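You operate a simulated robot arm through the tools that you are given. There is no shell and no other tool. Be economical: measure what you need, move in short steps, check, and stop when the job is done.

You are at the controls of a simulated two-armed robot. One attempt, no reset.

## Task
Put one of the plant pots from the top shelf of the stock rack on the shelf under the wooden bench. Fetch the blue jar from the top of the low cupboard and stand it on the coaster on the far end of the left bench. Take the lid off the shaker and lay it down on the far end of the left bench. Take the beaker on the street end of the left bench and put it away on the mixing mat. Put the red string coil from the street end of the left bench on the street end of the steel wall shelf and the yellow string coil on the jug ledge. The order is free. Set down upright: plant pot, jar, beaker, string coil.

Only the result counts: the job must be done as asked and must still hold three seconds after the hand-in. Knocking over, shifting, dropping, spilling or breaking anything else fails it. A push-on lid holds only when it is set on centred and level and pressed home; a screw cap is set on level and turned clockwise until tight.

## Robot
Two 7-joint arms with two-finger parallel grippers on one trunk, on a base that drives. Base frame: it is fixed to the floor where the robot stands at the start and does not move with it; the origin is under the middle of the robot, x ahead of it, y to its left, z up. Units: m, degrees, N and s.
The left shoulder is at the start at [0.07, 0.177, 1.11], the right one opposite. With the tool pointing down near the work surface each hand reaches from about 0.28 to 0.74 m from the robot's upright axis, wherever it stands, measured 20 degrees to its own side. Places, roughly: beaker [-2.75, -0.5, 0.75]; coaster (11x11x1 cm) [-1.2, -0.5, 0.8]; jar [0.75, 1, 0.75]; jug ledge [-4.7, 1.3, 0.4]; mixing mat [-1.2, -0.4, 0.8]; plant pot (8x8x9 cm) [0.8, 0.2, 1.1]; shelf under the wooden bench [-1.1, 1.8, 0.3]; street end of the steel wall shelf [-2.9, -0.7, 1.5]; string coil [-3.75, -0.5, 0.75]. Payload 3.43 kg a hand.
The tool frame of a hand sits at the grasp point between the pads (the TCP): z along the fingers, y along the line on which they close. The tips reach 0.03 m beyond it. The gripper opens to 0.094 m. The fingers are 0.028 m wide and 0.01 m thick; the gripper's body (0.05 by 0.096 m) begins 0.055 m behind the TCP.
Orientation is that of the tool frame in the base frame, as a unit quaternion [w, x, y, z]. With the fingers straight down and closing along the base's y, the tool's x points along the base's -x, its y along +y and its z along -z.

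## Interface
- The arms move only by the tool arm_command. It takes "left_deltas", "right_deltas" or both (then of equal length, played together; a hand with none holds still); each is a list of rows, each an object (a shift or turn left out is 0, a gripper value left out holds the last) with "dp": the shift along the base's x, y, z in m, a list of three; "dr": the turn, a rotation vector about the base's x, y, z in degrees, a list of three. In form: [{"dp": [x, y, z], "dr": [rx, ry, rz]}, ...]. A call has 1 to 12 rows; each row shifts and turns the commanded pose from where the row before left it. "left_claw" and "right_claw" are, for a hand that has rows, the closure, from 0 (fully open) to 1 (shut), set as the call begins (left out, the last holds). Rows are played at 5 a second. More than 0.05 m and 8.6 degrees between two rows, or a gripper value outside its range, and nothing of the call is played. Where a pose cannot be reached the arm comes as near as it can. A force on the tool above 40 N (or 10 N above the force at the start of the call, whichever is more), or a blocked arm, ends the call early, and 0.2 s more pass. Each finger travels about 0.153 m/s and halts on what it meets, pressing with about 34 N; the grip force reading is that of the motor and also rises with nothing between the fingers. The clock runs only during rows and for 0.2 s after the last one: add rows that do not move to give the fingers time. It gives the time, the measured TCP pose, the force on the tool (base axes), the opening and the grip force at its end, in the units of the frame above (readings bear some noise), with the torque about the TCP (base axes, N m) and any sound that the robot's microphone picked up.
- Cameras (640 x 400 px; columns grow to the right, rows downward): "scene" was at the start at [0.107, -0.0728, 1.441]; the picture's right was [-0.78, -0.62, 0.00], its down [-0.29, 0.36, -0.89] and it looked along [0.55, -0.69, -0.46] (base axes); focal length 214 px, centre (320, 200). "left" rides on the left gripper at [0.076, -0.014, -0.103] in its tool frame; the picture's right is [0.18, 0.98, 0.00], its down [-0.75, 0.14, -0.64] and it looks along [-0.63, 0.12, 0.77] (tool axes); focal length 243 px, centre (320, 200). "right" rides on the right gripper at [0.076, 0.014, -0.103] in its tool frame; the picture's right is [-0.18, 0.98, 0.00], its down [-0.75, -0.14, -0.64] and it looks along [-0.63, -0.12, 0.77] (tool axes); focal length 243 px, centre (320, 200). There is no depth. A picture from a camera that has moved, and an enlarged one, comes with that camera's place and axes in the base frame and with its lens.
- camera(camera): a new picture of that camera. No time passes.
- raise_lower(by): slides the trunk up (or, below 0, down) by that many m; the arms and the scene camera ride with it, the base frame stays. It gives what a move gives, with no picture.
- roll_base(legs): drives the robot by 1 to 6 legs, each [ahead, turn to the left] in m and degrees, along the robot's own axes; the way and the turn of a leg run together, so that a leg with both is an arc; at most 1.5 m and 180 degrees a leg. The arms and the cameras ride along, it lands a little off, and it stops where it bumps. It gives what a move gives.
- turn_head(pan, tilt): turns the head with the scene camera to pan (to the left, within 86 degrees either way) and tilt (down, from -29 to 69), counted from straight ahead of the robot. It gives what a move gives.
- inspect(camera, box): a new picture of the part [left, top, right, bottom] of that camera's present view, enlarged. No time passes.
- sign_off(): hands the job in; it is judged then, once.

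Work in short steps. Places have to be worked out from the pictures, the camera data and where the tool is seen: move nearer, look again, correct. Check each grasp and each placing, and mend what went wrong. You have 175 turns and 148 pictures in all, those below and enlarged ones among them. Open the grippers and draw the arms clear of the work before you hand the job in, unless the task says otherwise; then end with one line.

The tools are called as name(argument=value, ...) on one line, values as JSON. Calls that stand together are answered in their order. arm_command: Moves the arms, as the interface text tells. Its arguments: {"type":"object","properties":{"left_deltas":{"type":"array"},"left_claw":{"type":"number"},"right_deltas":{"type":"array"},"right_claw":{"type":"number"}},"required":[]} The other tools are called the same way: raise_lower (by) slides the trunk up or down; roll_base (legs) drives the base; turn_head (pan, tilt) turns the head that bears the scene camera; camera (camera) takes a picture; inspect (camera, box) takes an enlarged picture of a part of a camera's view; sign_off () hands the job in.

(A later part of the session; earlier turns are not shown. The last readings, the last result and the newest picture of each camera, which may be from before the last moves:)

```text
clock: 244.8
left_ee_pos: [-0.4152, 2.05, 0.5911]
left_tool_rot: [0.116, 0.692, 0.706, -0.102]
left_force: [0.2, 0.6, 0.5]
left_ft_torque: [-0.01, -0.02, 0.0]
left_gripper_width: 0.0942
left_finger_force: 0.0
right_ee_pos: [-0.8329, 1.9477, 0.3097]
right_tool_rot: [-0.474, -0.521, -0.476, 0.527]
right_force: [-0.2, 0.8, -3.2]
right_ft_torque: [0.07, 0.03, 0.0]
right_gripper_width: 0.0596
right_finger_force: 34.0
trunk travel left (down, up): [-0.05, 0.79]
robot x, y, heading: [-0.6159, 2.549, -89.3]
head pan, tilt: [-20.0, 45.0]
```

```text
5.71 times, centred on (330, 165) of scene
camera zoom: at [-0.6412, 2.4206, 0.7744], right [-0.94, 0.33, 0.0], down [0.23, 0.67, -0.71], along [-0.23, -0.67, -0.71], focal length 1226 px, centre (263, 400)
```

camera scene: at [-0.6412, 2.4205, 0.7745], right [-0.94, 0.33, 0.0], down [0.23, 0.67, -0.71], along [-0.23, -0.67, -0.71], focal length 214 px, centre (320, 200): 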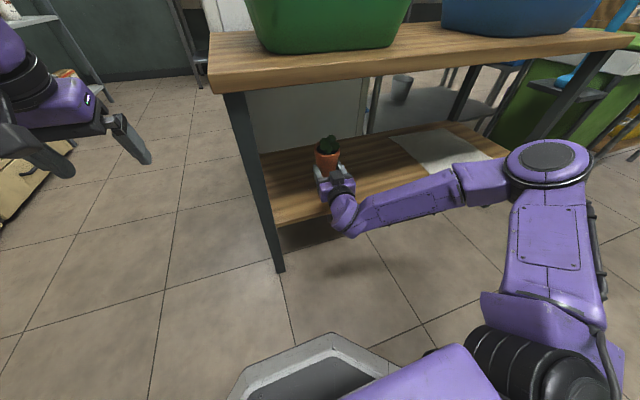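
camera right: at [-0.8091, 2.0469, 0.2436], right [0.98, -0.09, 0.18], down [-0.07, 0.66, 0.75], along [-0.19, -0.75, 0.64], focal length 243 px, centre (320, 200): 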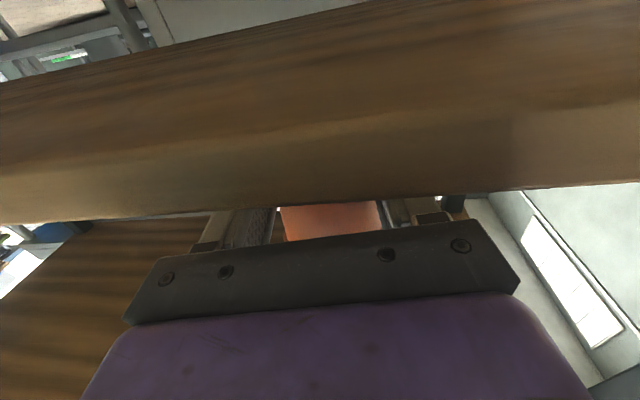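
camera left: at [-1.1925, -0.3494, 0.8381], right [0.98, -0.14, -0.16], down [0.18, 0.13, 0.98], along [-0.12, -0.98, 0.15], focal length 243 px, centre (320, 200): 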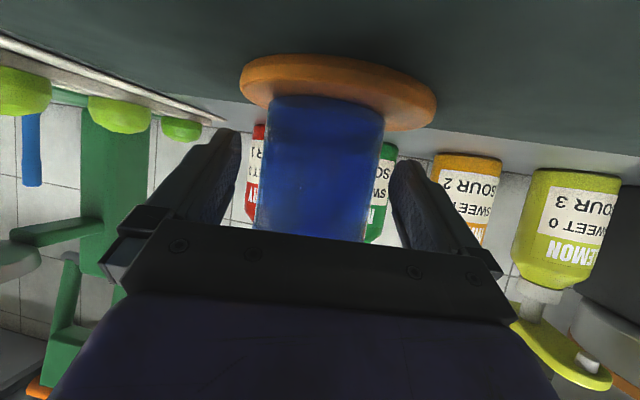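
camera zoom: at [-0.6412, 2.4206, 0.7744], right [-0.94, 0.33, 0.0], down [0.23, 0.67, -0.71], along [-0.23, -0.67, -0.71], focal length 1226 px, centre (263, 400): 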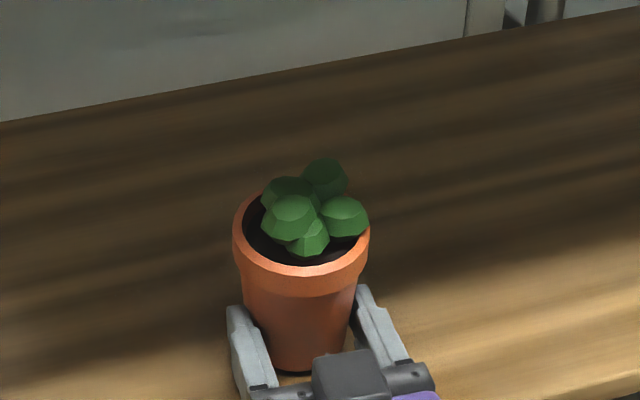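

The pot's base looks within millimetres of the shelf. I lower 3 mm more with a force check.

arm_command(right_deltas=[{"dp": [0, 0, -0.003]}, {}])

inspect(camera="right", box=[180, 150, 480, 260])

```text
clock: 245.4
left_ee_pos: [-0.4155, 2.0508, 0.5922]
left_tool_rot: [0.117, 0.691, 0.706, -0.102]
left_force: [0.3, 0.2, 0.0]
left_ft_torque: [-0.02, 0.01, -0.05]
left_gripper_width: 0.0942
left_finger_force: 0.1
right_ee_pos: [-0.8333, 1.9464, 0.3075]
right_tool_rot: [-0.474, -0.521, -0.476, 0.527]
right_force: [-0.8, 0.1, -2.4]
right_ft_torque: [0.06, -0.01, -0.04]
right_gripper_width: 0.0599
right_finger_force: 33.9
trunk travel left (down, up): [-0.05, 0.79]
robot x, y, heading: [-0.6127, 2.5478, -89.5]
head pan, tilt: [-20.0, 45.0]
```

```text
2.13 times, centred on (330, 205) of right
camera zoom: at [-0.8092, 2.0469, 0.2312], right [0.98, -0.09, 0.18], down [-0.07, 0.66, 0.75], along [-0.19, -0.75, 0.64], focal length 518 px, centre (299, 189)
```

zoom: 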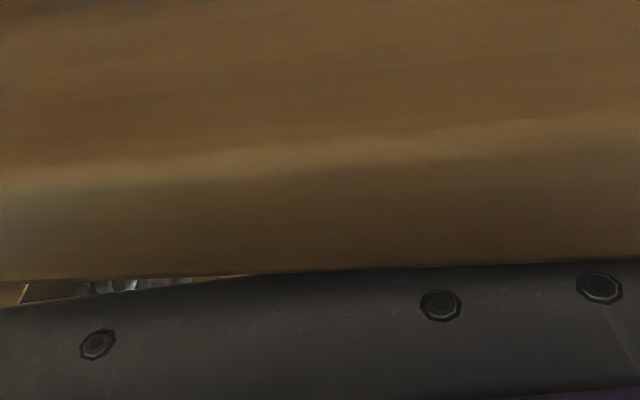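

The palm is about to reach the shelf edge, so I pull back 1.2 cm toward the edge and then lower the last millimetres.

arm_command(right_deltas=[{"dp": [0, 0.012, 0]}, {"dp": [0, 0, -0.002]}, {"dp": [0, 0, -0.002]}, {}])

arm_command(right_deltas=[{"dp": [0, 0, -0.002]}, {"dp": [0, 0, -0.002]}, {}])

```text
clock: 246.4
left_ee_pos: [-0.4148, 2.0516, 0.5931]
left_tool_rot: [0.117, 0.691, 0.706, -0.102]
left_force: [-0.2, -0.4, 0.1]
left_ft_torque: [0.0, 0.01, 0.0]
left_gripper_width: 0.0941
left_finger_force: 0.1
right_ee_pos: [-0.8338, 1.9585, 0.3045]
right_tool_rot: [-0.475, -0.52, -0.474, 0.528]
right_force: [0.2, -1.3, 6.7]
right_ft_torque: [0.0, -0.04, 0.03]
right_gripper_width: 0.0599
right_finger_force: 33.8
trunk travel left (down, up): [-0.05, 0.79]
robot x, y, heading: [-0.6106, 2.5509, -89.3]
head pan, tilt: [-20.0, 45.0]
```

```text
clock: 247.2
left_ee_pos: [-0.4142, 2.0515, 0.5929]
left_tool_rot: [0.117, 0.691, 0.705, -0.103]
left_force: [-0.9, 0.2, -0.2]
left_ft_torque: [0.04, 0.0, 0.03]
left_gripper_width: 0.094
left_finger_force: 0.0
right_ee_pos: [-0.8325, 1.9597, 0.3014]
right_tool_rot: [-0.475, -0.52, -0.474, 0.529]
right_force: [-4.7, -8.6, 20.1]
right_ft_torque: [-0.14, -0.01, -0.01]
right_gripper_width: 0.0597
right_finger_force: 33.9
trunk travel left (down, up): [-0.05, 0.79]
robot x, y, heading: [-0.6141, 2.5485, -89.2]
head pan, tilt: [-20.0, 45.0]
```

Contact is under the pot (no lever torque). I relieve 3 mm and open.

arm_command(right_deltas=[{"dp": [0, 0, 0.003]}, {}])

arm_command(right_claw=0, right_deltas=[{}, {}, {}])

inspect(camera="scene", box=[270, 120, 390, 210])

```text
clock: 247.8
left_ee_pos: [-0.4152, 2.0514, 0.5925]
left_tool_rot: [0.116, 0.691, 0.706, -0.102]
left_force: [0.1, 0.1, -0.6]
left_ft_torque: [0.01, -0.01, -0.02]
left_gripper_width: 0.094
left_finger_force: 0.1
right_ee_pos: [-0.8334, 1.9604, 0.3015]
right_tool_rot: [-0.473, -0.521, -0.477, 0.527]
right_force: [-1.0, -2.9, 8.3]
right_ft_torque: [-0.02, -0.05, -0.02]
right_gripper_width: 0.0592
right_finger_force: 33.7
trunk travel left (down, up): [-0.05, 0.79]
robot x, y, heading: [-0.6134, 2.5465, -89.2]
head pan, tilt: [-20.0, 45.0]
```

```text
clock: 248.6
left_ee_pos: [-0.4156, 2.0509, 0.5929]
left_tool_rot: [0.116, 0.692, 0.705, -0.102]
left_force: [1.1, 0.1, -0.5]
left_ft_torque: [-0.01, -0.03, -0.03]
left_gripper_width: 0.0941
left_finger_force: 0.0
right_ee_pos: [-0.834, 1.9592, 0.3013]
right_tool_rot: [-0.475, -0.521, -0.476, 0.526]
right_force: [-0.8, -0.5, 0.0]
right_ft_torque: [0.0, 0.0, -0.02]
right_gripper_width: 0.0941
right_finger_force: 0.0
trunk travel left (down, up): [-0.05, 0.79]
robot x, y, heading: [-0.6122, 2.5503, -89.0]
head pan, tilt: [-20.0, 45.0]
```

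```text
4.44 times, centred on (330, 165) of scene
camera zoom: at [-0.6411, 2.4209, 0.7745], right [-0.94, 0.33, 0.0], down [0.23, 0.67, -0.71], along [-0.23, -0.67, -0.71], focal length 953 px, centre (276, 356)
```

zoom: 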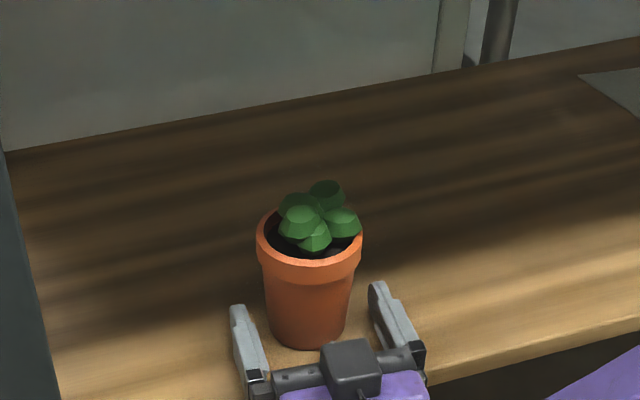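

The pot stands upright on the shelf. I withdraw straight back, then back off the base and raise the trunk.

arm_command(right_deltas=[{"dp": [0.003, 0.035, 0]}, {"dp": [0.003, 0.035, 0]}, {"dp": [0.003, 0.035, 0]}])

roll_base(legs=[[-0.3, 0]])

inspect(camera="scene", box=[220, 100, 420, 240])

raise_lower(by=0.4)

raise_lower(by=0.36)

```text
clock: 249.4
left_ee_pos: [-0.416, 2.0507, 0.5925]
left_tool_rot: [0.117, 0.691, 0.706, -0.102]
left_force: [0.9, -0.5, -0.1]
left_ft_torque: [-0.02, 0.01, 0.02]
left_gripper_width: 0.0937
left_finger_force: 0.1
right_ee_pos: [-0.8233, 2.065, 0.3008]
right_tool_rot: [-0.475, -0.521, -0.476, 0.526]
right_force: [-0.3, -0.1, 0.7]
right_ft_torque: [0.01, -0.01, -0.01]
right_gripper_width: 0.0941
right_finger_force: 0.2
trunk travel left (down, up): [-0.05, 0.79]
robot x, y, heading: [-0.6131, 2.5463, -89.2]
head pan, tilt: [-20.0, 45.0]
```

```text
clock: 251.5
left_ee_pos: [-0.4183, 2.3506, 0.5931]
left_tool_rot: [0.117, 0.692, 0.705, -0.103]
left_force: [0.1, -0.5, 1.2]
left_ft_torque: [-0.02, -0.01, 0.0]
left_gripper_width: 0.094
left_finger_force: 0.1
right_ee_pos: [-0.8283, 2.3647, 0.3019]
right_tool_rot: [-0.475, -0.52, -0.476, 0.526]
right_force: [0.1, 0.6, 0.6]
right_ft_torque: [0.01, -0.01, -0.02]
right_gripper_width: 0.0939
right_finger_force: 0.0
trunk travel left (down, up): [-0.05, 0.79]
robot x, y, heading: [-0.618, 2.8461, -89.4]
head pan, tilt: [-20.0, 45.0]
```

```text
2.86 times, centred on (320, 170) of scene
camera zoom: at [-0.6454, 2.7209, 0.7745], right [-0.94, 0.33, 0.0], down [0.23, 0.67, -0.71], along [-0.23, -0.67, -0.71], focal length 613 px, centre (320, 286)
```

zoom: 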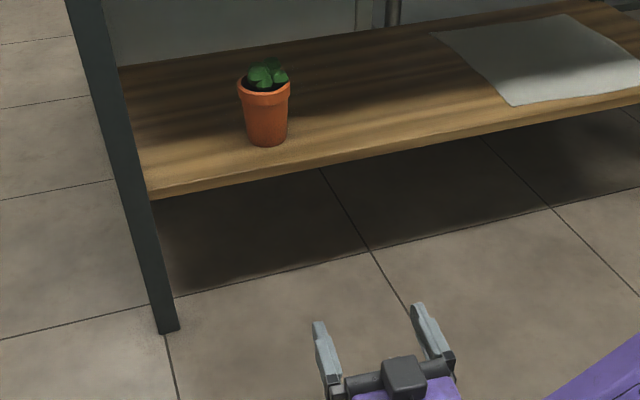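

```text
clock: 255.3
left_ee_pos: [-0.419, 2.3516, 0.9933]
left_tool_rot: [0.116, 0.691, 0.706, -0.102]
left_force: [-0.4, -0.3, 0.3]
left_ft_torque: [0.0, 0.04, 0.0]
left_gripper_width: 0.0939
left_finger_force: 0.0
right_ee_pos: [-0.8278, 2.3645, 0.7008]
right_tool_rot: [-0.475, -0.52, -0.477, 0.526]
right_force: [-0.3, -0.2, -0.7]
right_ft_torque: [0.03, 0.02, -0.01]
right_gripper_width: 0.0939
right_finger_force: 0.0
trunk travel left (down, up): [-0.45, 0.39]
robot x, y, heading: [-0.6163, 2.8475, -89.4]
head pan, tilt: [-20.0, 45.0]
```

```text
clock: 258.8
left_ee_pos: [-0.4202, 2.351, 1.3517]
left_tool_rot: [0.116, 0.691, 0.706, -0.102]
left_force: [0.2, 0.2, -0.2]
left_ft_torque: [-0.01, -0.02, 0.01]
left_gripper_width: 0.0939
left_finger_force: 0.0
right_ee_pos: [-0.8278, 2.3638, 1.062]
right_tool_rot: [-0.475, -0.52, -0.476, 0.527]
right_force: [0.1, -0.1, 0.6]
right_ft_torque: [-0.02, 0.01, -0.04]
right_gripper_width: 0.0941
right_finger_force: 0.0
trunk travel left (down, up): [-0.81, 0.03]
robot x, y, heading: [-0.6189, 2.8483, -89.1]
head pan, tilt: [-20.0, 45.0]
```

Pot task done. I fold the right hand back to pointing down and drive back to the far end of the left bench for the shaker.

arm_command(right_deltas=[{"dp": [0, 0, 0.03], "dr": [8.13, -0.85, 0]}, {"dp": [0, 0, 0.03], "dr": [8.13, -0.85, 0]}, {"dp": [0, 0, 0.03], "dr": [8.13, -0.85, 0]}, {"dp": [0, 0, 0.03], "dr": [8.13, -0.85, 0]}, {"dp": [0, 0, 0.03], "dr": [8.13, -0.85, 0]}, {"dp": [0, 0, 0.03], "dr": [8.13, -0.85, 0]}, {"dp": [0, 0, 0.03], "dr": [8.13, -0.85, 0]}, {"dp": [0, 0, 0.03], "dr": [8.13, -0.85, 0]}, {"dp": [0, 0, 0.03], "dr": [8.13, -0.85, 0]}, {"dp": [0, 0, 0.03], "dr": [8.13, -0.85, 0]}, {"dp": [0, 0, 0.02], "dr": [8.13, -0.85, 0]}], left_deltas=[{"dp": [-0.03, 0, 0]}, {"dp": [-0.03, 0, 0]}, {"dp": [-0.03, 0, 0]}, {"dp": [-0.03, 0, 0]}, {}, {}, {}, {}, {}, {}, {}])

roll_base(legs=[[0, 89.3], [0.65, 0], [0, -90], [1.5, 0], [0.95, 0], [0, -90]])

```text
clock: 261.2
left_ee_pos: [-0.5372, 2.349, 1.351]
left_tool_rot: [0.116, 0.691, 0.706, -0.102]
left_force: [0.4, 0.2, -0.3]
left_ft_torque: [0.01, 0.07, 0.03]
left_gripper_width: 0.0941
left_finger_force: 0.0
right_ee_pos: [-0.8244, 2.3526, 1.3794]
right_tool_rot: [0.005, 0.74, 0.673, 0.001]
right_force: [-0.3, -0.6, -0.2]
right_ft_torque: [0.01, -0.02, 0.04]
right_gripper_width: 0.0942
right_finger_force: 0.1
right hand out of reach, approached as far as the arm can: row 2
trunk travel left (down, up): [-0.81, 0.03]
robot x, y, heading: [-0.6203, 2.8514, -89.0]
head pan, tilt: [-20.0, 45.0]
```

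```text
clock: 287.9
left_ee_pos: [-0.4168, 0.3239, 1.3529]
left_tool_rot: [0.01, 0.988, 0.014, -0.155]
left_force: [0.3, 0.0, 0.5]
left_ft_torque: [0.01, 0.0, -0.01]
left_gripper_width: 0.094
left_finger_force: 0.1
right_ee_pos: [-0.4174, 0.6119, 1.3781]
right_tool_rot: [0.003, 0.999, -0.044, -0.004]
right_force: [-0.8, -0.8, -0.2]
right_ft_torque: [-0.01, -0.02, 0.01]
right_gripper_width: 0.0939
right_finger_force: 0.1
trunk travel left (down, up): [-0.81, 0.03]
robot x, y, heading: [0.0793, 0.4121, -178.7]
head pan, tilt: [-20.0, 45.0]
```

I drive to stand in front of the shaker (≈(-0.716,-0.353), about 0.165 m tall).

roll_base(legs=[[0.83, 0], [0, 88.7], [0.2, 0]])

turn_head(pan=0, tilt=50)

camera(camera="scene")

inspect(camera="scene", box=[240, 160, 400, 270])

```text
clock: 297.3
left_ee_pos: [-0.6779, -0.306, 1.3549]
left_tool_rot: [0.117, 0.694, 0.702, -0.104]
left_force: [-0.7, 0.6, 0.4]
left_ft_torque: [-0.04, 0.04, -0.02]
left_gripper_width: 0.0939
left_finger_force: 0.1
right_ee_pos: [-0.9636, -0.3026, 1.3806]
right_tool_rot: [0.007, 0.743, 0.67, -0.001]
right_force: [0.5, 0.4, 0.6]
right_ft_torque: [-0.02, 0.01, 0.01]
right_gripper_width: 0.094
right_finger_force: 0.0
trunk travel left (down, up): [-0.81, 0.03]
robot x, y, heading: [-0.7529, 0.1883, -89.7]
head pan, tilt: [-20.0, 45.0]
```

```text
clock: 298.1
left_ee_pos: [-0.6783, -0.3113, 1.352]
left_tool_rot: [0.115, 0.695, 0.703, -0.103]
left_force: [1.2, 0.2, 0.4]
left_ft_torque: [-0.01, 0.0, -0.03]
left_gripper_width: 0.0936
left_finger_force: 0.0
right_ee_pos: [-0.9636, -0.3062, 1.3783]
right_tool_rot: [0.004, 0.744, 0.669, 0.001]
right_force: [0.1, -0.1, 0.0]
right_ft_torque: [-0.02, 0.01, 0.0]
right_gripper_width: 0.094
right_finger_force: 0.1
trunk travel left (down, up): [-0.81, 0.03]
robot x, y, heading: [-0.7549, 0.192, -89.6]
head pan, tilt: [0.0, 50.0]
```

```text
66 pictures are left
camera scene: at [-0.7534, 0.0584, 1.5274], right [-1.0, -0.01, 0.0], down [0.0, 0.77, -0.64], along [0.0, -0.64, -0.77], focal length 214 px, centre (320, 200)
```

scene: 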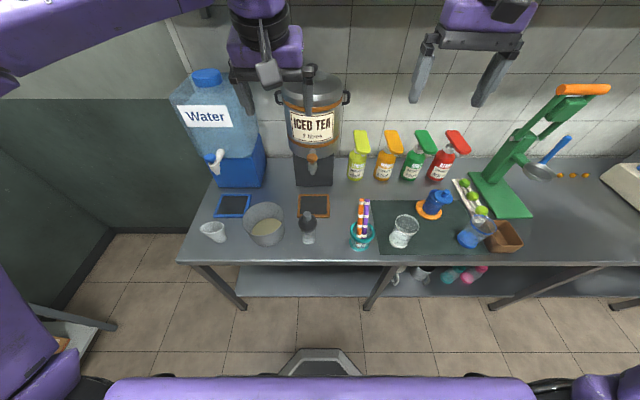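

```text
3.64 times, centred on (320, 215) of scene
camera zoom: at [-0.7534, 0.0584, 1.5274], right [-1.0, -0.01, 0.0], down [0.0, 0.77, -0.64], along [0.0, -0.64, -0.77], focal length 780 px, centre (320, 146)
```

zoom: 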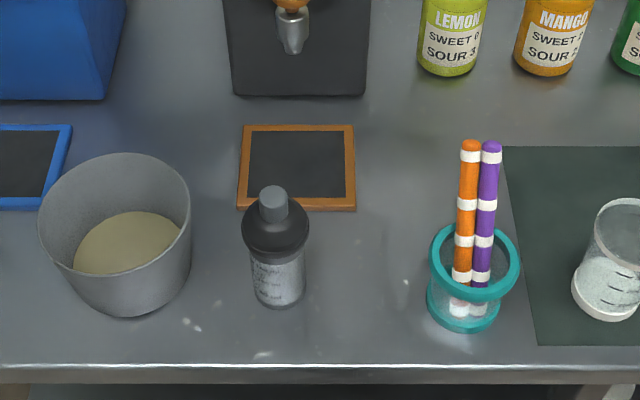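

Shaker axis is at (-0.711,-0.346): body z 0.80–0.884, lid dome 0.884–0.945 with a nub to 0.968. I'll hold the body with the right hand (pitched 30°, azimuth -60°) and pull the lid with the left from above.

raise_lower(by=-0.2)

arm_command(right_deltas=[{"dp": [0.02, 0.02, 0], "dr": [0, 0, 7.2]}, {"dp": [0.02, 0.02, 0], "dr": [0, 0, 7.2]}, {"dp": [0.02, 0.02, 0], "dr": [0, 0, 7.2]}, {"dp": [0.02, 0.02, 0], "dr": [0, 0, 7.2]}, {"dp": [0.02, 0.01, 0], "dr": [0, 0, 7.2]}, {"dp": [0.01, 0.01, -0.015], "dr": [-7.42, -4.29, 0]}, {"dp": [0.01, 0, -0.015], "dr": [-7.42, -4.29, 0]}, {"dp": [0.01, 0, -0.015], "dr": [-7.42, -4.29, 0]}, {"dp": [0.01, 0, -0.015], "dr": [-7.42, -4.29, 0]}, {"dp": [0.01, 0, -0.015], "dr": [-7.42, -4.29, 0]}, {"dp": [0, 0, -0.015], "dr": [-7.42, -4.29, 0]}, {"dp": [0, 0, -0.015], "dr": [-7.42, -4.29, 0]}], left_deltas=[{"dp": [0.02, 0, 0.02]}, {"dp": [0.02, 0, 0.02]}, {"dp": [0.02, 0, 0.02]}, {"dp": [0.02, 0, 0.02]}, {"dp": [0.02, 0, 0]}, {}, {}, {}, {}, {}, {}, {}])

camera(camera="scene")

```text
clock: 300.3
left_ee_pos: [-0.6784, -0.3099, 1.1523]
left_tool_rot: [0.116, 0.694, 0.703, -0.104]
left_force: [-0.8, 0.6, 0.2]
left_ft_torque: [0.01, 0.01, 0.02]
left_gripper_width: 0.0939
left_finger_force: 0.0
right_ee_pos: [-0.9641, -0.3057, 1.1805]
right_tool_rot: [0.005, 0.743, 0.669, 0.001]
right_force: [-0.3, -0.7, 0.2]
right_ft_torque: [-0.02, 0.01, -0.04]
right_gripper_width: 0.0939
right_finger_force: 0.0
trunk travel left (down, up): [-0.61, 0.23]
robot x, y, heading: [-0.7553, 0.1891, -89.7]
head pan, tilt: [0.0, 50.0]
```

```text
clock: 302.9
left_ee_pos: [-0.6282, -0.3111, 1.1935]
left_tool_rot: [0.115, 0.695, 0.702, -0.103]
left_force: [0.4, -0.6, -0.5]
left_ft_torque: [-0.01, 0.0, 0.03]
left_gripper_width: 0.0941
left_finger_force: 0.1
left hand out of reach, approached as far as the arm can: row 3, 4, 5
right_ee_pos: [-0.8116, -0.2083, 1.0767]
right_tool_rot: [0.438, 0.431, 0.75, -0.246]
right_force: [0.4, 0.4, 0.0]
right_ft_torque: [-0.03, 0.02, 0.01]
right_gripper_width: 0.094
right_finger_force: 0.1
right hand out of reach, approached as far as the arm can: row 12
trunk travel left (down, up): [-0.61, 0.23]
robot x, y, heading: [-0.7533, 0.1855, -89.6]
head pan, tilt: [0.0, 50.0]
```

```text
64 pictures are left
camera scene: at [-0.7535, 0.0596, 1.3276], right [-1.0, -0.01, 0.0], down [0.0, 0.77, -0.64], along [0.0, -0.64, -0.77], focal length 214 px, centre (320, 200)
```

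scene: 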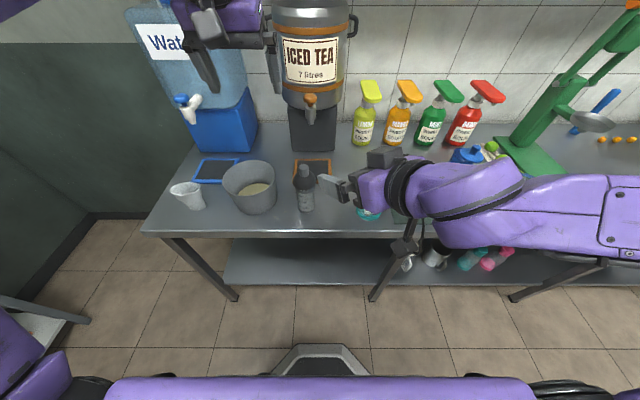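

The right hand is in the planned attitude. I lower it to the pre-grasp and straighten the left hand vertical at azimuth -60°.

arm_command(right_deltas=[{"dp": [0.004, -0.002, -0.04]}, {"dp": [0.005, -0.006, -0.04]}, {"dp": [0.007, -0.006, -0.04]}, {"dp": [0.007, -0.006, -0.04]}, {"dp": [0.007, -0.006, -0.04]}, {"dp": [0.007, -0.006, -0.037]}], left_deltas=[{"dp": [-0.01, 0, 0.0], "dr": [8.5, 0.4, 0]}, {"dp": [-0.01, 0, 0], "dr": [8.5, 0.4, 0]}, {"dr": [0, 0, 7]}, {"dr": [0, 0, 7]}, {"dr": [0, 0, 7]}, {"dr": [0, 0, 7]}])

camera(camera="right")

inspect(camera="scene", box=[220, 100, 440, 270])

```text
clock: 304.3
left_ee_pos: [-0.6277, -0.3114, 1.1929]
left_tool_rot: [0.137, 0.502, 0.851, -0.072]
left_force: [-0.5, 0.3, 0.5]
left_ft_torque: [0.03, 0.02, -0.02]
left_gripper_width: 0.0942
left_finger_force: 0.0
left hand out of reach, approached as far as the arm can: row 1, 2
right_ee_pos: [-0.7656, -0.2598, 0.8485]
right_tool_rot: [0.437, 0.431, 0.749, -0.248]
right_force: [0.9, 0.5, -0.6]
right_ft_torque: [0.03, 0.01, 0.01]
right_gripper_width: 0.0936
right_finger_force: 0.0
right hand out of reach, approached as far as the arm can: row 1, 2
trunk travel left (down, up): [-0.61, 0.23]
robot x, y, heading: [-0.7547, 0.1881, -89.5]
head pan, tilt: [0.0, 50.0]
```

```text
63 pictures are left
camera right: at [-0.816, -0.144, 0.8341], right [0.89, 0.42, 0.17], down [-0.22, 0.09, 0.97], along [0.39, -0.9, 0.17], focal length 243 px, centre (320, 200)
```

right: 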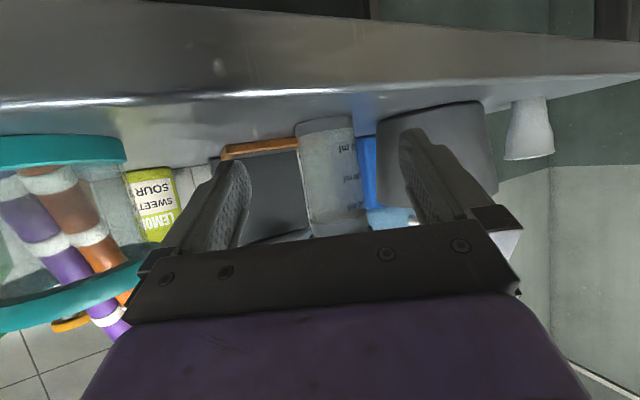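

```text
2.35 times, centred on (330, 185) of scene
camera zoom: at [-0.754, 0.0587, 1.3275], right [-1.0, -0.01, 0.0], down [0.0, 0.77, -0.64], along [0.0, -0.64, -0.77], focal length 505 px, centre (296, 235)
```

zoom: 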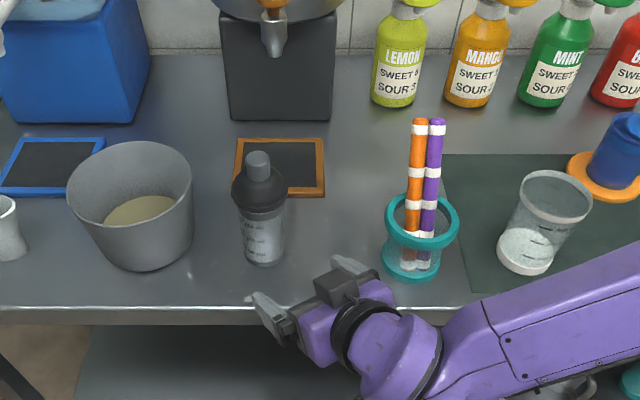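

The shaker lies 10 cm ahead on the tool line. I slide in and close on its body.

arm_command(right_deltas=[{"dp": [0.018, -0.028, -0.002]}, {"dp": [0.018, -0.027, -0.002]}, {"dp": [0.017, -0.027, 0]}])

camera(camera="right")

inspect(camera="scene", box=[220, 100, 440, 270])

```text
clock: 305.1
left_ee_pos: [-0.6272, -0.3107, 1.192]
left_tool_rot: [0.138, 0.504, 0.85, -0.072]
left_force: [0.7, -0.3, 0.5]
left_ft_torque: [0.0, 0.08, 0.03]
left_gripper_width: 0.0938
left_finger_force: 0.1
right_ee_pos: [-0.711, -0.3418, 0.8435]
right_tool_rot: [0.437, 0.43, 0.75, -0.247]
right_force: [-0.3, 0.0, 0.3]
right_ft_torque: [-0.06, 0.02, -0.03]
right_gripper_width: 0.0941
right_finger_force: 0.1
trunk travel left (down, up): [-0.61, 0.23]
robot x, y, heading: [-0.7507, 0.1878, -89.6]
head pan, tilt: [0.0, 50.0]
```

```text
61 pictures are left
camera right: at [-0.7616, -0.2262, 0.8296], right [0.89, 0.42, 0.16], down [-0.22, 0.09, 0.97], along [0.39, -0.9, 0.17], focal length 243 px, centre (320, 200)
```

right: 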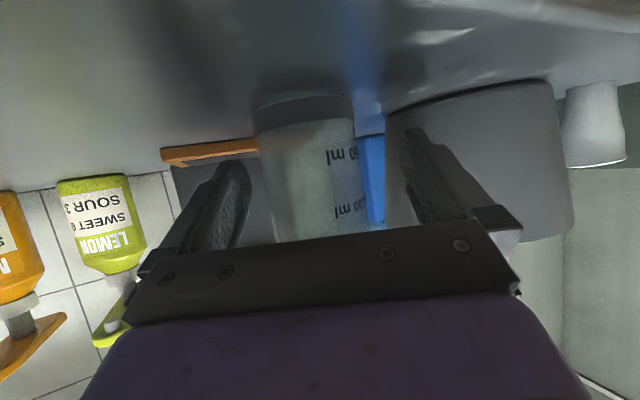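

```text
2.35 times, centred on (330, 185) of scene
camera zoom: at [-0.7525, 0.0592, 1.3275], right [-1.0, -0.01, 0.0], down [-0.01, 0.77, -0.64], along [0.0, -0.64, -0.77], focal length 505 px, centre (296, 235)
```

zoom: 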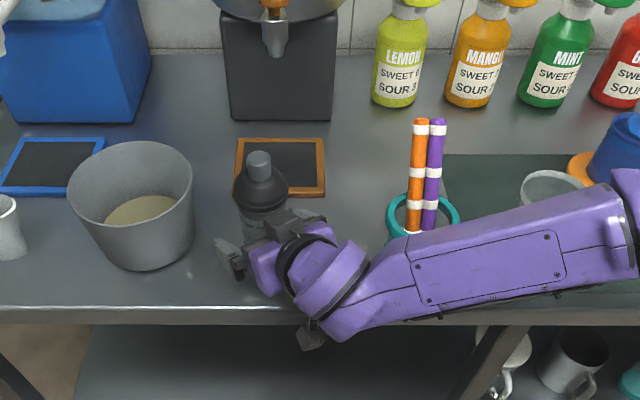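

The shaker is ~9 mm left of the finger midline; I shift and close gently.

arm_command(right_deltas=[{"dp": [-0.008, -0.004, 0]}, {}])

arm_command(right_claw=1, right_deltas=[{}, {}, {}, {}, {}])

camera(camera="right")

```text
clock: 305.7
left_ee_pos: [-0.6277, -0.3111, 1.1925]
left_tool_rot: [0.138, 0.504, 0.85, -0.072]
left_force: [0.5, -0.2, -0.7]
left_ft_torque: [-0.03, -0.02, 0.02]
left_gripper_width: 0.0938
left_finger_force: 0.1
right_ee_pos: [-0.7185, -0.346, 0.8439]
right_tool_rot: [0.438, 0.431, 0.749, -0.248]
right_force: [-0.1, -0.2, 0.2]
right_ft_torque: [0.0, 0.03, 0.0]
right_gripper_width: 0.094
right_finger_force: 0.1
trunk travel left (down, up): [-0.61, 0.23]
robot x, y, heading: [-0.7548, 0.1869, -89.6]
head pan, tilt: [0.0, 50.0]
```

```text
clock: 306.9
left_ee_pos: [-0.6284, -0.3101, 1.1925]
left_tool_rot: [0.137, 0.504, 0.85, -0.071]
left_force: [-0.6, -0.2, -0.2]
left_ft_torque: [0.0, 0.01, -0.02]
left_gripper_width: 0.094
left_finger_force: 0.0
right_ee_pos: [-0.7198, -0.3443, 0.8441]
right_tool_rot: [0.438, 0.43, 0.749, -0.249]
right_force: [-0.6, -0.1, 1.2]
right_ft_torque: [-0.08, 0.11, 0.03]
right_gripper_width: 0.0578
right_finger_force: 33.5
trunk travel left (down, up): [-0.61, 0.23]
robot x, y, heading: [-0.7537, 0.1863, -89.4]
head pan, tilt: [0.0, 50.0]
```

```text
59 pictures are left
camera right: at [-0.7703, -0.2297, 0.8301], right [0.89, 0.42, 0.16], down [-0.22, 0.09, 0.97], along [0.39, -0.9, 0.17], focal length 243 px, centre (320, 200)
```

right: 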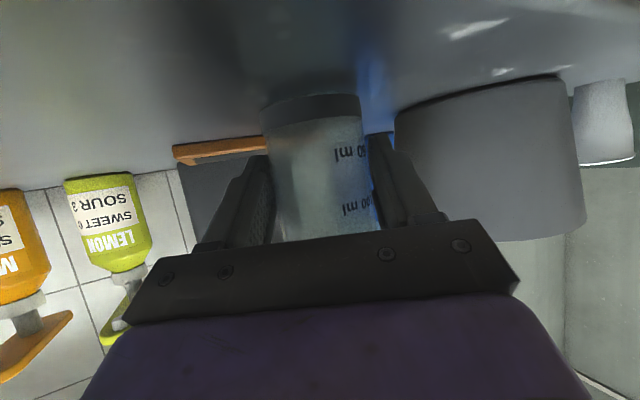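

Body held at 0.058. Now I bring the left hand vertical above the shaker at (-0.714,-0.352).

arm_command(left_deltas=[{"dp": [-0.02, -0.01, -0.03]}, {"dp": [-0.02, -0.01, -0.03], "dr": [7.2, 4.5, 0]}, {"dp": [-0.023, -0.01, -0.03], "dr": [7.2, 4.5, 0]}, {"dp": [-0.023, -0.011, -0.02], "dr": [0.5, 0.3, 0]}, {}])

camera(camera="left")

inspect(camera="scene", box=[200, 60, 440, 260])

```text
clock: 308.1
left_ee_pos: [-0.7142, -0.3508, 1.0812]
left_tool_rot: [0.001, 0.509, 0.86, -0.002]
left_force: [-0.2, -0.6, 0.5]
left_ft_torque: [0.01, -0.01, -0.05]
left_gripper_width: 0.0941
left_finger_force: 0.1
right_ee_pos: [-0.7204, -0.3457, 0.8453]
right_tool_rot: [0.437, 0.431, 0.749, -0.249]
right_force: [0.6, 0.4, 0.5]
right_ft_torque: [-0.11, 0.1, -0.01]
right_gripper_width: 0.0578
right_finger_force: 33.9
trunk travel left (down, up): [-0.61, 0.23]
robot x, y, heading: [-0.7555, 0.1853, -89.6]
head pan, tilt: [0.0, 50.0]
```

```text
58 pictures are left
camera left: at [-0.7637, -0.2899, 1.1834], right [0.77, 0.63, 0.0], down [0.49, -0.59, 0.65], along [0.41, -0.5, -0.76], focal length 243 px, centre (320, 200)
```

left: 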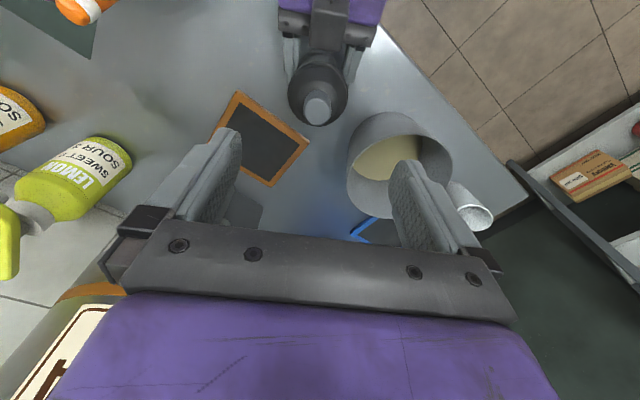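

```text
2.00 times, centred on (320, 160) of scene
camera zoom: at [-0.753, 0.06, 1.3276], right [-1.0, -0.01, 0.0], down [-0.01, 0.77, -0.64], along [0.0, -0.64, -0.77], focal length 429 px, centre (320, 280)
```

zoom: 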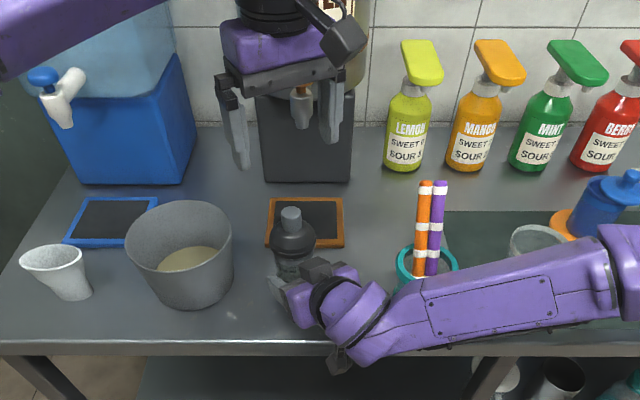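

The lid axis is at (-0.717,-0.350), just under the left TCP. I descend to z≈0.928 over the dome, watching force, and close.

arm_command(left_deltas=[{"dp": [-0.003, 0.001, -0.04]}, {"dp": [0, 0, -0.04]}, {"dp": [0, 0, -0.04]}, {"dp": [0, 0, -0.033]}, {}])

camera(camera="left")

inspect(camera="scene", box=[240, 110, 380, 240])

```text
clock: 309.3
left_ee_pos: [-0.7168, -0.3506, 0.9288]
left_tool_rot: [0.001, 0.51, 0.86, -0.002]
left_force: [0.1, -0.1, 0.2]
left_ft_torque: [0.02, 0.01, -0.01]
left_gripper_width: 0.0939
left_finger_force: 0.1
right_ee_pos: [-0.7188, -0.3448, 0.845]
right_tool_rot: [0.437, 0.431, 0.749, -0.249]
right_force: [0.5, -0.9, 0.1]
right_ft_torque: [-0.1, 0.04, 0.02]
right_gripper_width: 0.0578
right_finger_force: 34.6
trunk travel left (down, up): [-0.61, 0.23]
robot x, y, heading: [-0.7551, 0.185, -89.5]
head pan, tilt: [0.0, 50.0]
```

```text
56 pictures are left
camera left: at [-0.7667, -0.289, 1.0295], right [0.77, 0.63, 0.0], down [0.48, -0.59, 0.65], along [0.41, -0.5, -0.76], focal length 243 px, centre (320, 200)
```

left: 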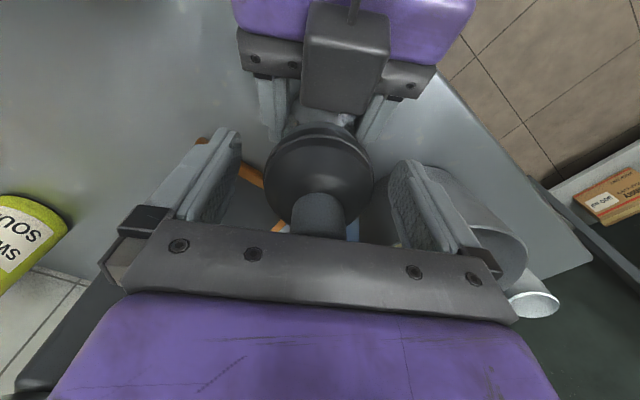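

```text
3.08 times, centred on (310, 175) of scene
camera zoom: at [-0.7533, 0.0598, 1.3275], right [-1.0, -0.01, 0.0], down [-0.01, 0.77, -0.64], along [0.0, -0.64, -0.77], focal length 660 px, centre (351, 277)
```

zoom: 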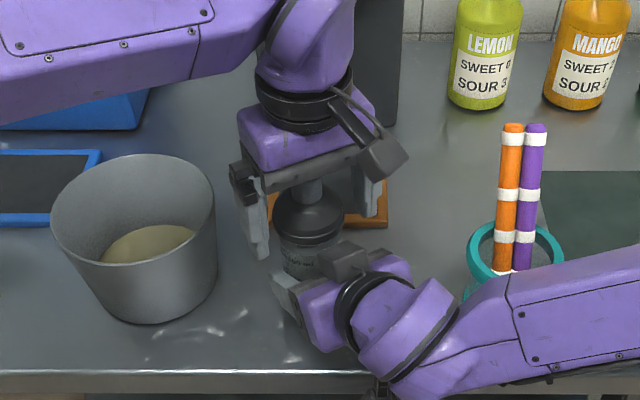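

Fingers straddle the dome. I close, then pull up in small steps watching forces.

arm_command(left_claw=1, left_deltas=[{}, {}, {}, {}, {}])

arm_command(left_deltas=[{"dp": [0, 0, 0.003]}, {"dp": [0, 0, 0.003]}, {"dp": [0, 0, 0.003]}, {}])

```text
clock: 310.5
left_ee_pos: [-0.7179, -0.3503, 0.928]
left_tool_rot: [0.003, 0.51, 0.86, -0.001]
left_force: [5.6, 1.1, -2.4]
left_ft_torque: [0.07, -0.2, -0.15]
left_gripper_width: 0.0648
left_finger_force: 34.4
right_ee_pos: [-0.7204, -0.3456, 0.8452]
right_tool_rot: [0.438, 0.431, 0.749, -0.248]
right_force: [-6.0, -1.3, 2.4]
right_ft_torque: [0.0, -0.26, 0.12]
right_gripper_width: 0.0578
right_finger_force: 33.8
trunk travel left (down, up): [-0.61, 0.23]
robot x, y, heading: [-0.7532, 0.1836, -89.5]
head pan, tilt: [0.0, 50.0]
```

```text
clock: 311.5
left_ee_pos: [-0.7175, -0.35, 0.9394]
left_tool_rot: [0.003, 0.51, 0.86, -0.002]
left_force: [-0.1, 0.1, -1.1]
left_ft_torque: [0.03, 0.0, 0.02]
left_gripper_width: 0.0647
left_finger_force: 34.1
right_ee_pos: [-0.7184, -0.345, 0.8442]
right_tool_rot: [0.438, 0.431, 0.749, -0.248]
right_force: [0.4, -0.4, 0.3]
right_ft_torque: [-0.1, 0.08, 0.05]
right_gripper_width: 0.0577
right_finger_force: 34.2
trunk travel left (down, up): [-0.61, 0.23]
robot x, y, heading: [-0.7536, 0.1888, -89.8]
head pan, tilt: [0.0, 50.0]
heard: snap
```

The lid popped off (snap). I lift it clear, then release the shaker body and withdraw the right hand.

arm_command(left_deltas=[{"dp": [0, 0, 0.03]}, {"dp": [0, 0, 0.04]}, {"dp": [0, 0, 0.04]}, {"dp": [0, 0, 0.04]}])

arm_command(right_claw=0, right_deltas=[{}, {}, {"dp": [-0.018, 0.031, 0.001]}, {"dp": [-0.02, 0.035, 0.001]}, {"dp": [-0.02, 0.035, 0.01]}, {"dp": [-0.02, 0.035, 0.02]}, {"dp": [-0.03, 0.02, 0.03]}])

camera(camera="scene")

```text
clock: 312.5
left_ee_pos: [-0.7181, -0.3492, 1.0877]
left_tool_rot: [0.002, 0.51, 0.86, -0.002]
left_force: [0.1, -0.5, -0.6]
left_ft_torque: [-0.01, 0.0, 0.02]
left_gripper_width: 0.0649
left_finger_force: 34.3
right_ee_pos: [-0.7197, -0.3452, 0.8441]
right_tool_rot: [0.438, 0.431, 0.749, -0.248]
right_force: [-0.7, 1.3, 1.4]
right_ft_torque: [-0.01, 0.12, -0.02]
right_gripper_width: 0.0576
right_finger_force: 33.9
trunk travel left (down, up): [-0.61, 0.23]
robot x, y, heading: [-0.7521, 0.187, -89.4]
head pan, tilt: [0.0, 50.0]
```

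```text
clock: 314.1
left_ee_pos: [-0.7169, -0.3496, 1.0882]
left_tool_rot: [0.001, 0.51, 0.86, -0.002]
left_force: [-0.3, -0.3, -0.6]
left_ft_torque: [0.04, -0.07, 0.03]
left_gripper_width: 0.0649
left_finger_force: 34.3
right_ee_pos: [-0.7969, -0.2433, 0.889]
right_tool_rot: [0.438, 0.431, 0.749, -0.248]
right_force: [0.2, 0.2, -0.3]
right_ft_torque: [0.01, 0.0, -0.01]
right_gripper_width: 0.0939
right_finger_force: 0.1
right hand out of reach, approached as far as the arm can: row 6, 7
trunk travel left (down, up): [-0.61, 0.23]
robot x, y, heading: [-0.7526, 0.1892, -89.7]
head pan, tilt: [0.0, 50.0]
```

```text
54 pictures are left
camera scene: at [-0.7539, 0.0602, 1.3276], right [-1.0, -0.01, 0.0], down [0.0, 0.77, -0.64], along [0.0, -0.64, -0.77], focal length 214 px, centre (320, 200)
```

scene: 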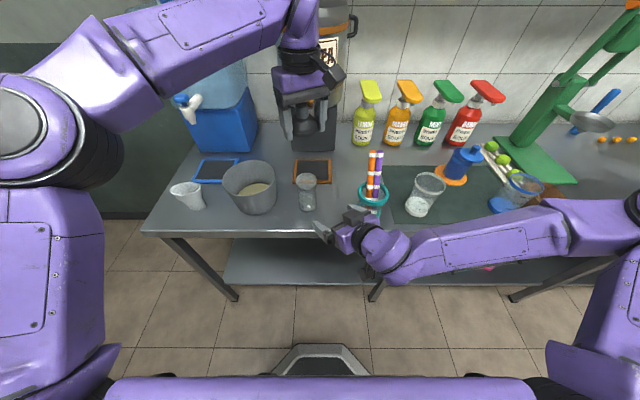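

Shaker is open and standing. I lift the right hand up and away, and carry the lid to the free spot near (-0.835,-0.49).

arm_command(right_deltas=[{"dp": [0, 0, 0.045]}, {"dp": [0, 0, 0.045]}, {"dp": [0, 0, 0.045]}, {"dp": [-0.03, 0, 0.03]}, {"dp": [-0.04, 0, 0.02]}, {"dp": [-0.04, 0, 0]}, {"dp": [-0.04, 0, 0]}], left_deltas=[{}, {}, {}, {"dp": [-0.028, -0.034, 0]}, {"dp": [-0.03, -0.036, 0]}, {"dp": [-0.03, -0.036, 0]}, {"dp": [-0.03, -0.034, 0]}])

camera(camera="left")

inspect(camera="scene", box=[220, 60, 460, 260])

```text
clock: 315.7
left_ee_pos: [-0.7644, -0.3988, 1.087]
left_tool_rot: [0.004, 0.511, 0.86, -0.002]
left_force: [0.0, -0.8, -0.5]
left_ft_torque: [-0.01, -0.07, 0.03]
left_gripper_width: 0.065
left_finger_force: 34.2
left hand out of reach, approached as far as the arm can: row 5, 6, 7
right_ee_pos: [-0.9485, -0.2486, 1.0729]
right_tool_rot: [0.439, 0.431, 0.749, -0.247]
right_force: [-0.6, -0.2, 0.5]
right_ft_torque: [0.0, -0.01, -0.03]
right_gripper_width: 0.094
right_finger_force: 0.0
right hand out of reach, approached as far as the arm can: row 1
trunk travel left (down, up): [-0.61, 0.23]
robot x, y, heading: [-0.7554, 0.1916, -89.6]
head pan, tilt: [0.0, 50.0]
```

```text
53 pictures are left
camera left: at [-0.8136, -0.3385, 1.1874], right [0.78, 0.63, 0.0], down [0.48, -0.59, 0.65], along [0.41, -0.5, -0.76], focal length 243 px, centre (320, 200)
```

left: 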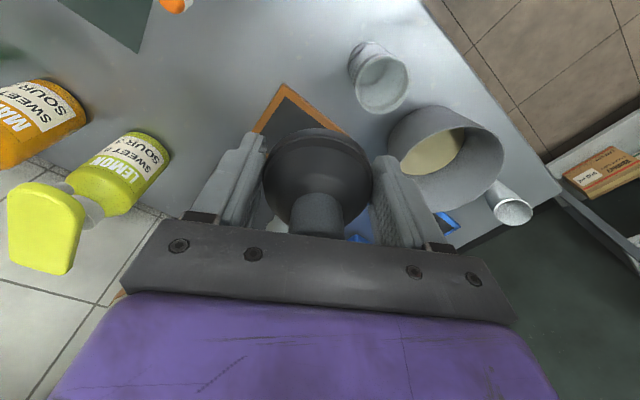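

```text
2.00 times, centred on (340, 160) of scene
camera zoom: at [-0.7587, 0.0591, 1.3275], right [-1.0, -0.01, 0.0], down [0.0, 0.77, -0.64], along [0.01, -0.64, -0.77], focal length 429 px, centre (280, 280)
```

zoom: 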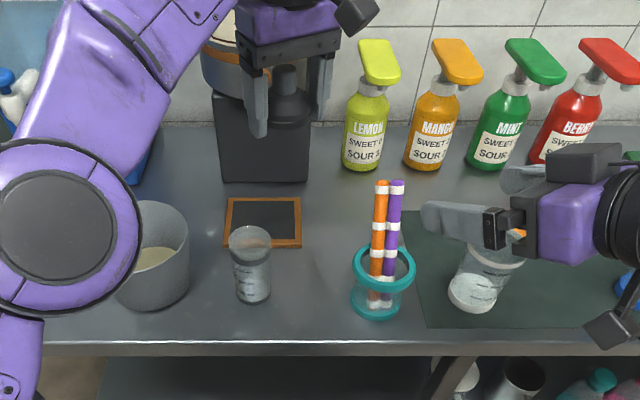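

The left arm is at its cross-body limit, so I rotate the base 5° right, which puts the lid over a free patch at about (-0.815,-0.40) in front of the slate.

roll_base(legs=[[0, -5]])

inspect(camera="scene", box=[220, 60, 460, 260])

```text
clock: 316.6
left_ee_pos: [-0.8095, -0.3978, 1.087]
left_tool_rot: [0.002, 0.547, 0.837, -0.002]
left_force: [-0.8, 0.5, -0.1]
left_ft_torque: [0.0, 0.03, 0.02]
left_gripper_width: 0.0648
left_finger_force: 33.7
right_ee_pos: [-0.9822, -0.2313, 1.0745]
right_tool_rot: [0.427, 0.462, 0.73, -0.266]
right_force: [-0.3, 0.5, 0.0]
right_ft_torque: [0.03, -0.02, 0.02]
right_gripper_width: 0.094
right_finger_force: 0.0
trunk travel left (down, up): [-0.61, 0.23]
robot x, y, heading: [-0.7548, 0.1898, -94.3]
head pan, tilt: [0.0, 50.0]
```

```text
2.00 times, centred on (340, 160) of scene
camera zoom: at [-0.7651, 0.06, 1.3275], right [-1.0, 0.08, 0.0], down [0.06, 0.76, -0.64], along [-0.05, -0.64, -0.77], focal length 429 px, centre (280, 280)
```

zoom: 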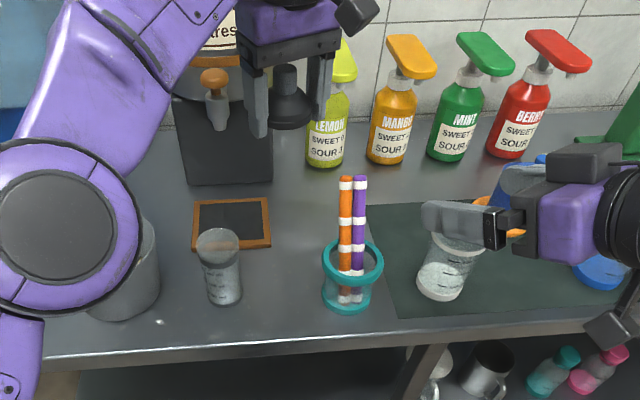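

I descend toward (-0.822,-0.42), clear of the shaker and straw cup.

arm_command(left_deltas=[{"dp": [-0.002, -0.004, -0.038]}, {"dp": [-0.002, -0.004, -0.038]}, {"dp": [-0.002, -0.004, -0.038]}, {"dp": [-0.002, -0.004, -0.038]}, {"dp": [-0.002, -0.004, -0.038]}, {"dp": [-0.002, -0.002, -0.038]}, {}])

inspect(camera="scene", box=[220, 100, 400, 240])

```text
clock: 318.2
left_ee_pos: [-0.8224, -0.4201, 0.8597]
left_tool_rot: [0.003, 0.546, 0.838, -0.003]
left_force: [-0.8, -0.5, -0.2]
left_ft_torque: [-0.01, 0.04, 0.03]
left_gripper_width: 0.0649
left_finger_force: 34.3
right_ee_pos: [-0.9821, -0.2301, 1.0749]
right_tool_rot: [0.426, 0.463, 0.73, -0.266]
right_force: [-0.7, 0.4, 0.7]
right_ft_torque: [0.0, -0.02, 0.02]
right_gripper_width: 0.094
right_finger_force: 0.0
trunk travel left (down, up): [-0.61, 0.23]
robot x, y, heading: [-0.7568, 0.1889, -94.7]
head pan, tilt: [0.0, 50.0]
```

```text
2.86 times, centred on (310, 170) of scene
camera zoom: at [-0.7647, 0.0608, 1.3276], right [-1.0, 0.08, 0.0], down [0.06, 0.76, -0.64], along [-0.05, -0.64, -0.77], focal length 613 px, centre (349, 286)
```

zoom: 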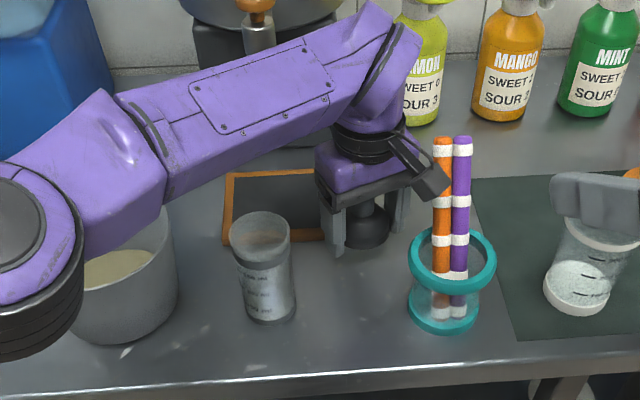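

Clear on all sides. I lower to contact.

arm_command(left_deltas=[{"dp": [0, 0, -0.006]}, {"dp": [0, 0, -0.005]}, {}])

arm_command(left_deltas=[{"dp": [0, 0, -0.003]}, {"dp": [0, 0, -0.003]}, {}])

```text
clock: 319.0
left_ee_pos: [-0.8204, -0.4194, 0.8472]
left_tool_rot: [0.002, 0.546, 0.838, -0.003]
left_force: [0.0, 0.9, -0.7]
left_ft_torque: [-0.02, -0.01, 0.01]
left_gripper_width: 0.0651
left_finger_force: 34.0
right_ee_pos: [-0.982, -0.2298, 1.0741]
right_tool_rot: [0.427, 0.463, 0.73, -0.267]
right_force: [0.5, -0.5, 0.2]
right_ft_torque: [-0.03, -0.01, -0.02]
right_gripper_width: 0.0942
right_finger_force: 0.0
trunk travel left (down, up): [-0.61, 0.23]
robot x, y, heading: [-0.7556, 0.1857, -94.5]
head pan, tilt: [0.0, 50.0]
```

```text
clock: 319.8
left_ee_pos: [-0.8216, -0.4189, 0.8418]
left_tool_rot: [0.002, 0.546, 0.838, -0.003]
left_force: [-0.9, 0.5, -1.0]
left_ft_torque: [-0.02, 0.0, 0.01]
left_gripper_width: 0.0646
left_finger_force: 34.3
right_ee_pos: [-0.982, -0.2304, 1.0736]
right_tool_rot: [0.427, 0.462, 0.73, -0.267]
right_force: [0.3, -0.4, 0.1]
right_ft_torque: [-0.02, 0.03, -0.02]
right_gripper_width: 0.0941
right_finger_force: 0.1
trunk travel left (down, up): [-0.61, 0.23]
robot x, y, heading: [-0.7547, 0.1865, -94.7]
head pan, tilt: [0.0, 50.0]
```

arm_command(left_deltas=[{"dp": [0, 0, -0.003]}, {"dp": [0, 0, -0.003]}, {"dp": [0, 0, -0.003]}, {}])

camera(camera="left")

```text
clock: 320.8
left_ee_pos: [-0.8209, -0.4184, 0.8328]
left_tool_rot: [0.002, 0.547, 0.837, -0.003]
left_force: [0.0, -0.4, -0.9]
left_ft_torque: [0.0, -0.03, 0.01]
left_gripper_width: 0.0647
left_finger_force: 34.3
right_ee_pos: [-0.9819, -0.23, 1.0744]
right_tool_rot: [0.427, 0.462, 0.73, -0.266]
right_force: [-0.5, 0.4, 0.5]
right_ft_torque: [0.04, 0.0, 0.02]
right_gripper_width: 0.094
right_finger_force: 0.2
trunk travel left (down, up): [-0.61, 0.23]
robot x, y, heading: [-0.751, 0.1896, -94.4]
head pan, tilt: [0.0, 50.0]
```

```text
49 pictures are left
camera left: at [-0.8662, -0.3534, 0.9339], right [0.83, 0.56, 0.0], down [0.43, -0.63, 0.65], along [0.36, -0.54, -0.76], focal length 243 px, centre (320, 200)
```

left: 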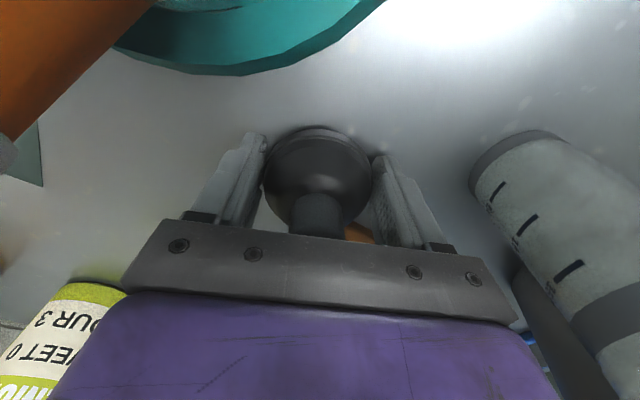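

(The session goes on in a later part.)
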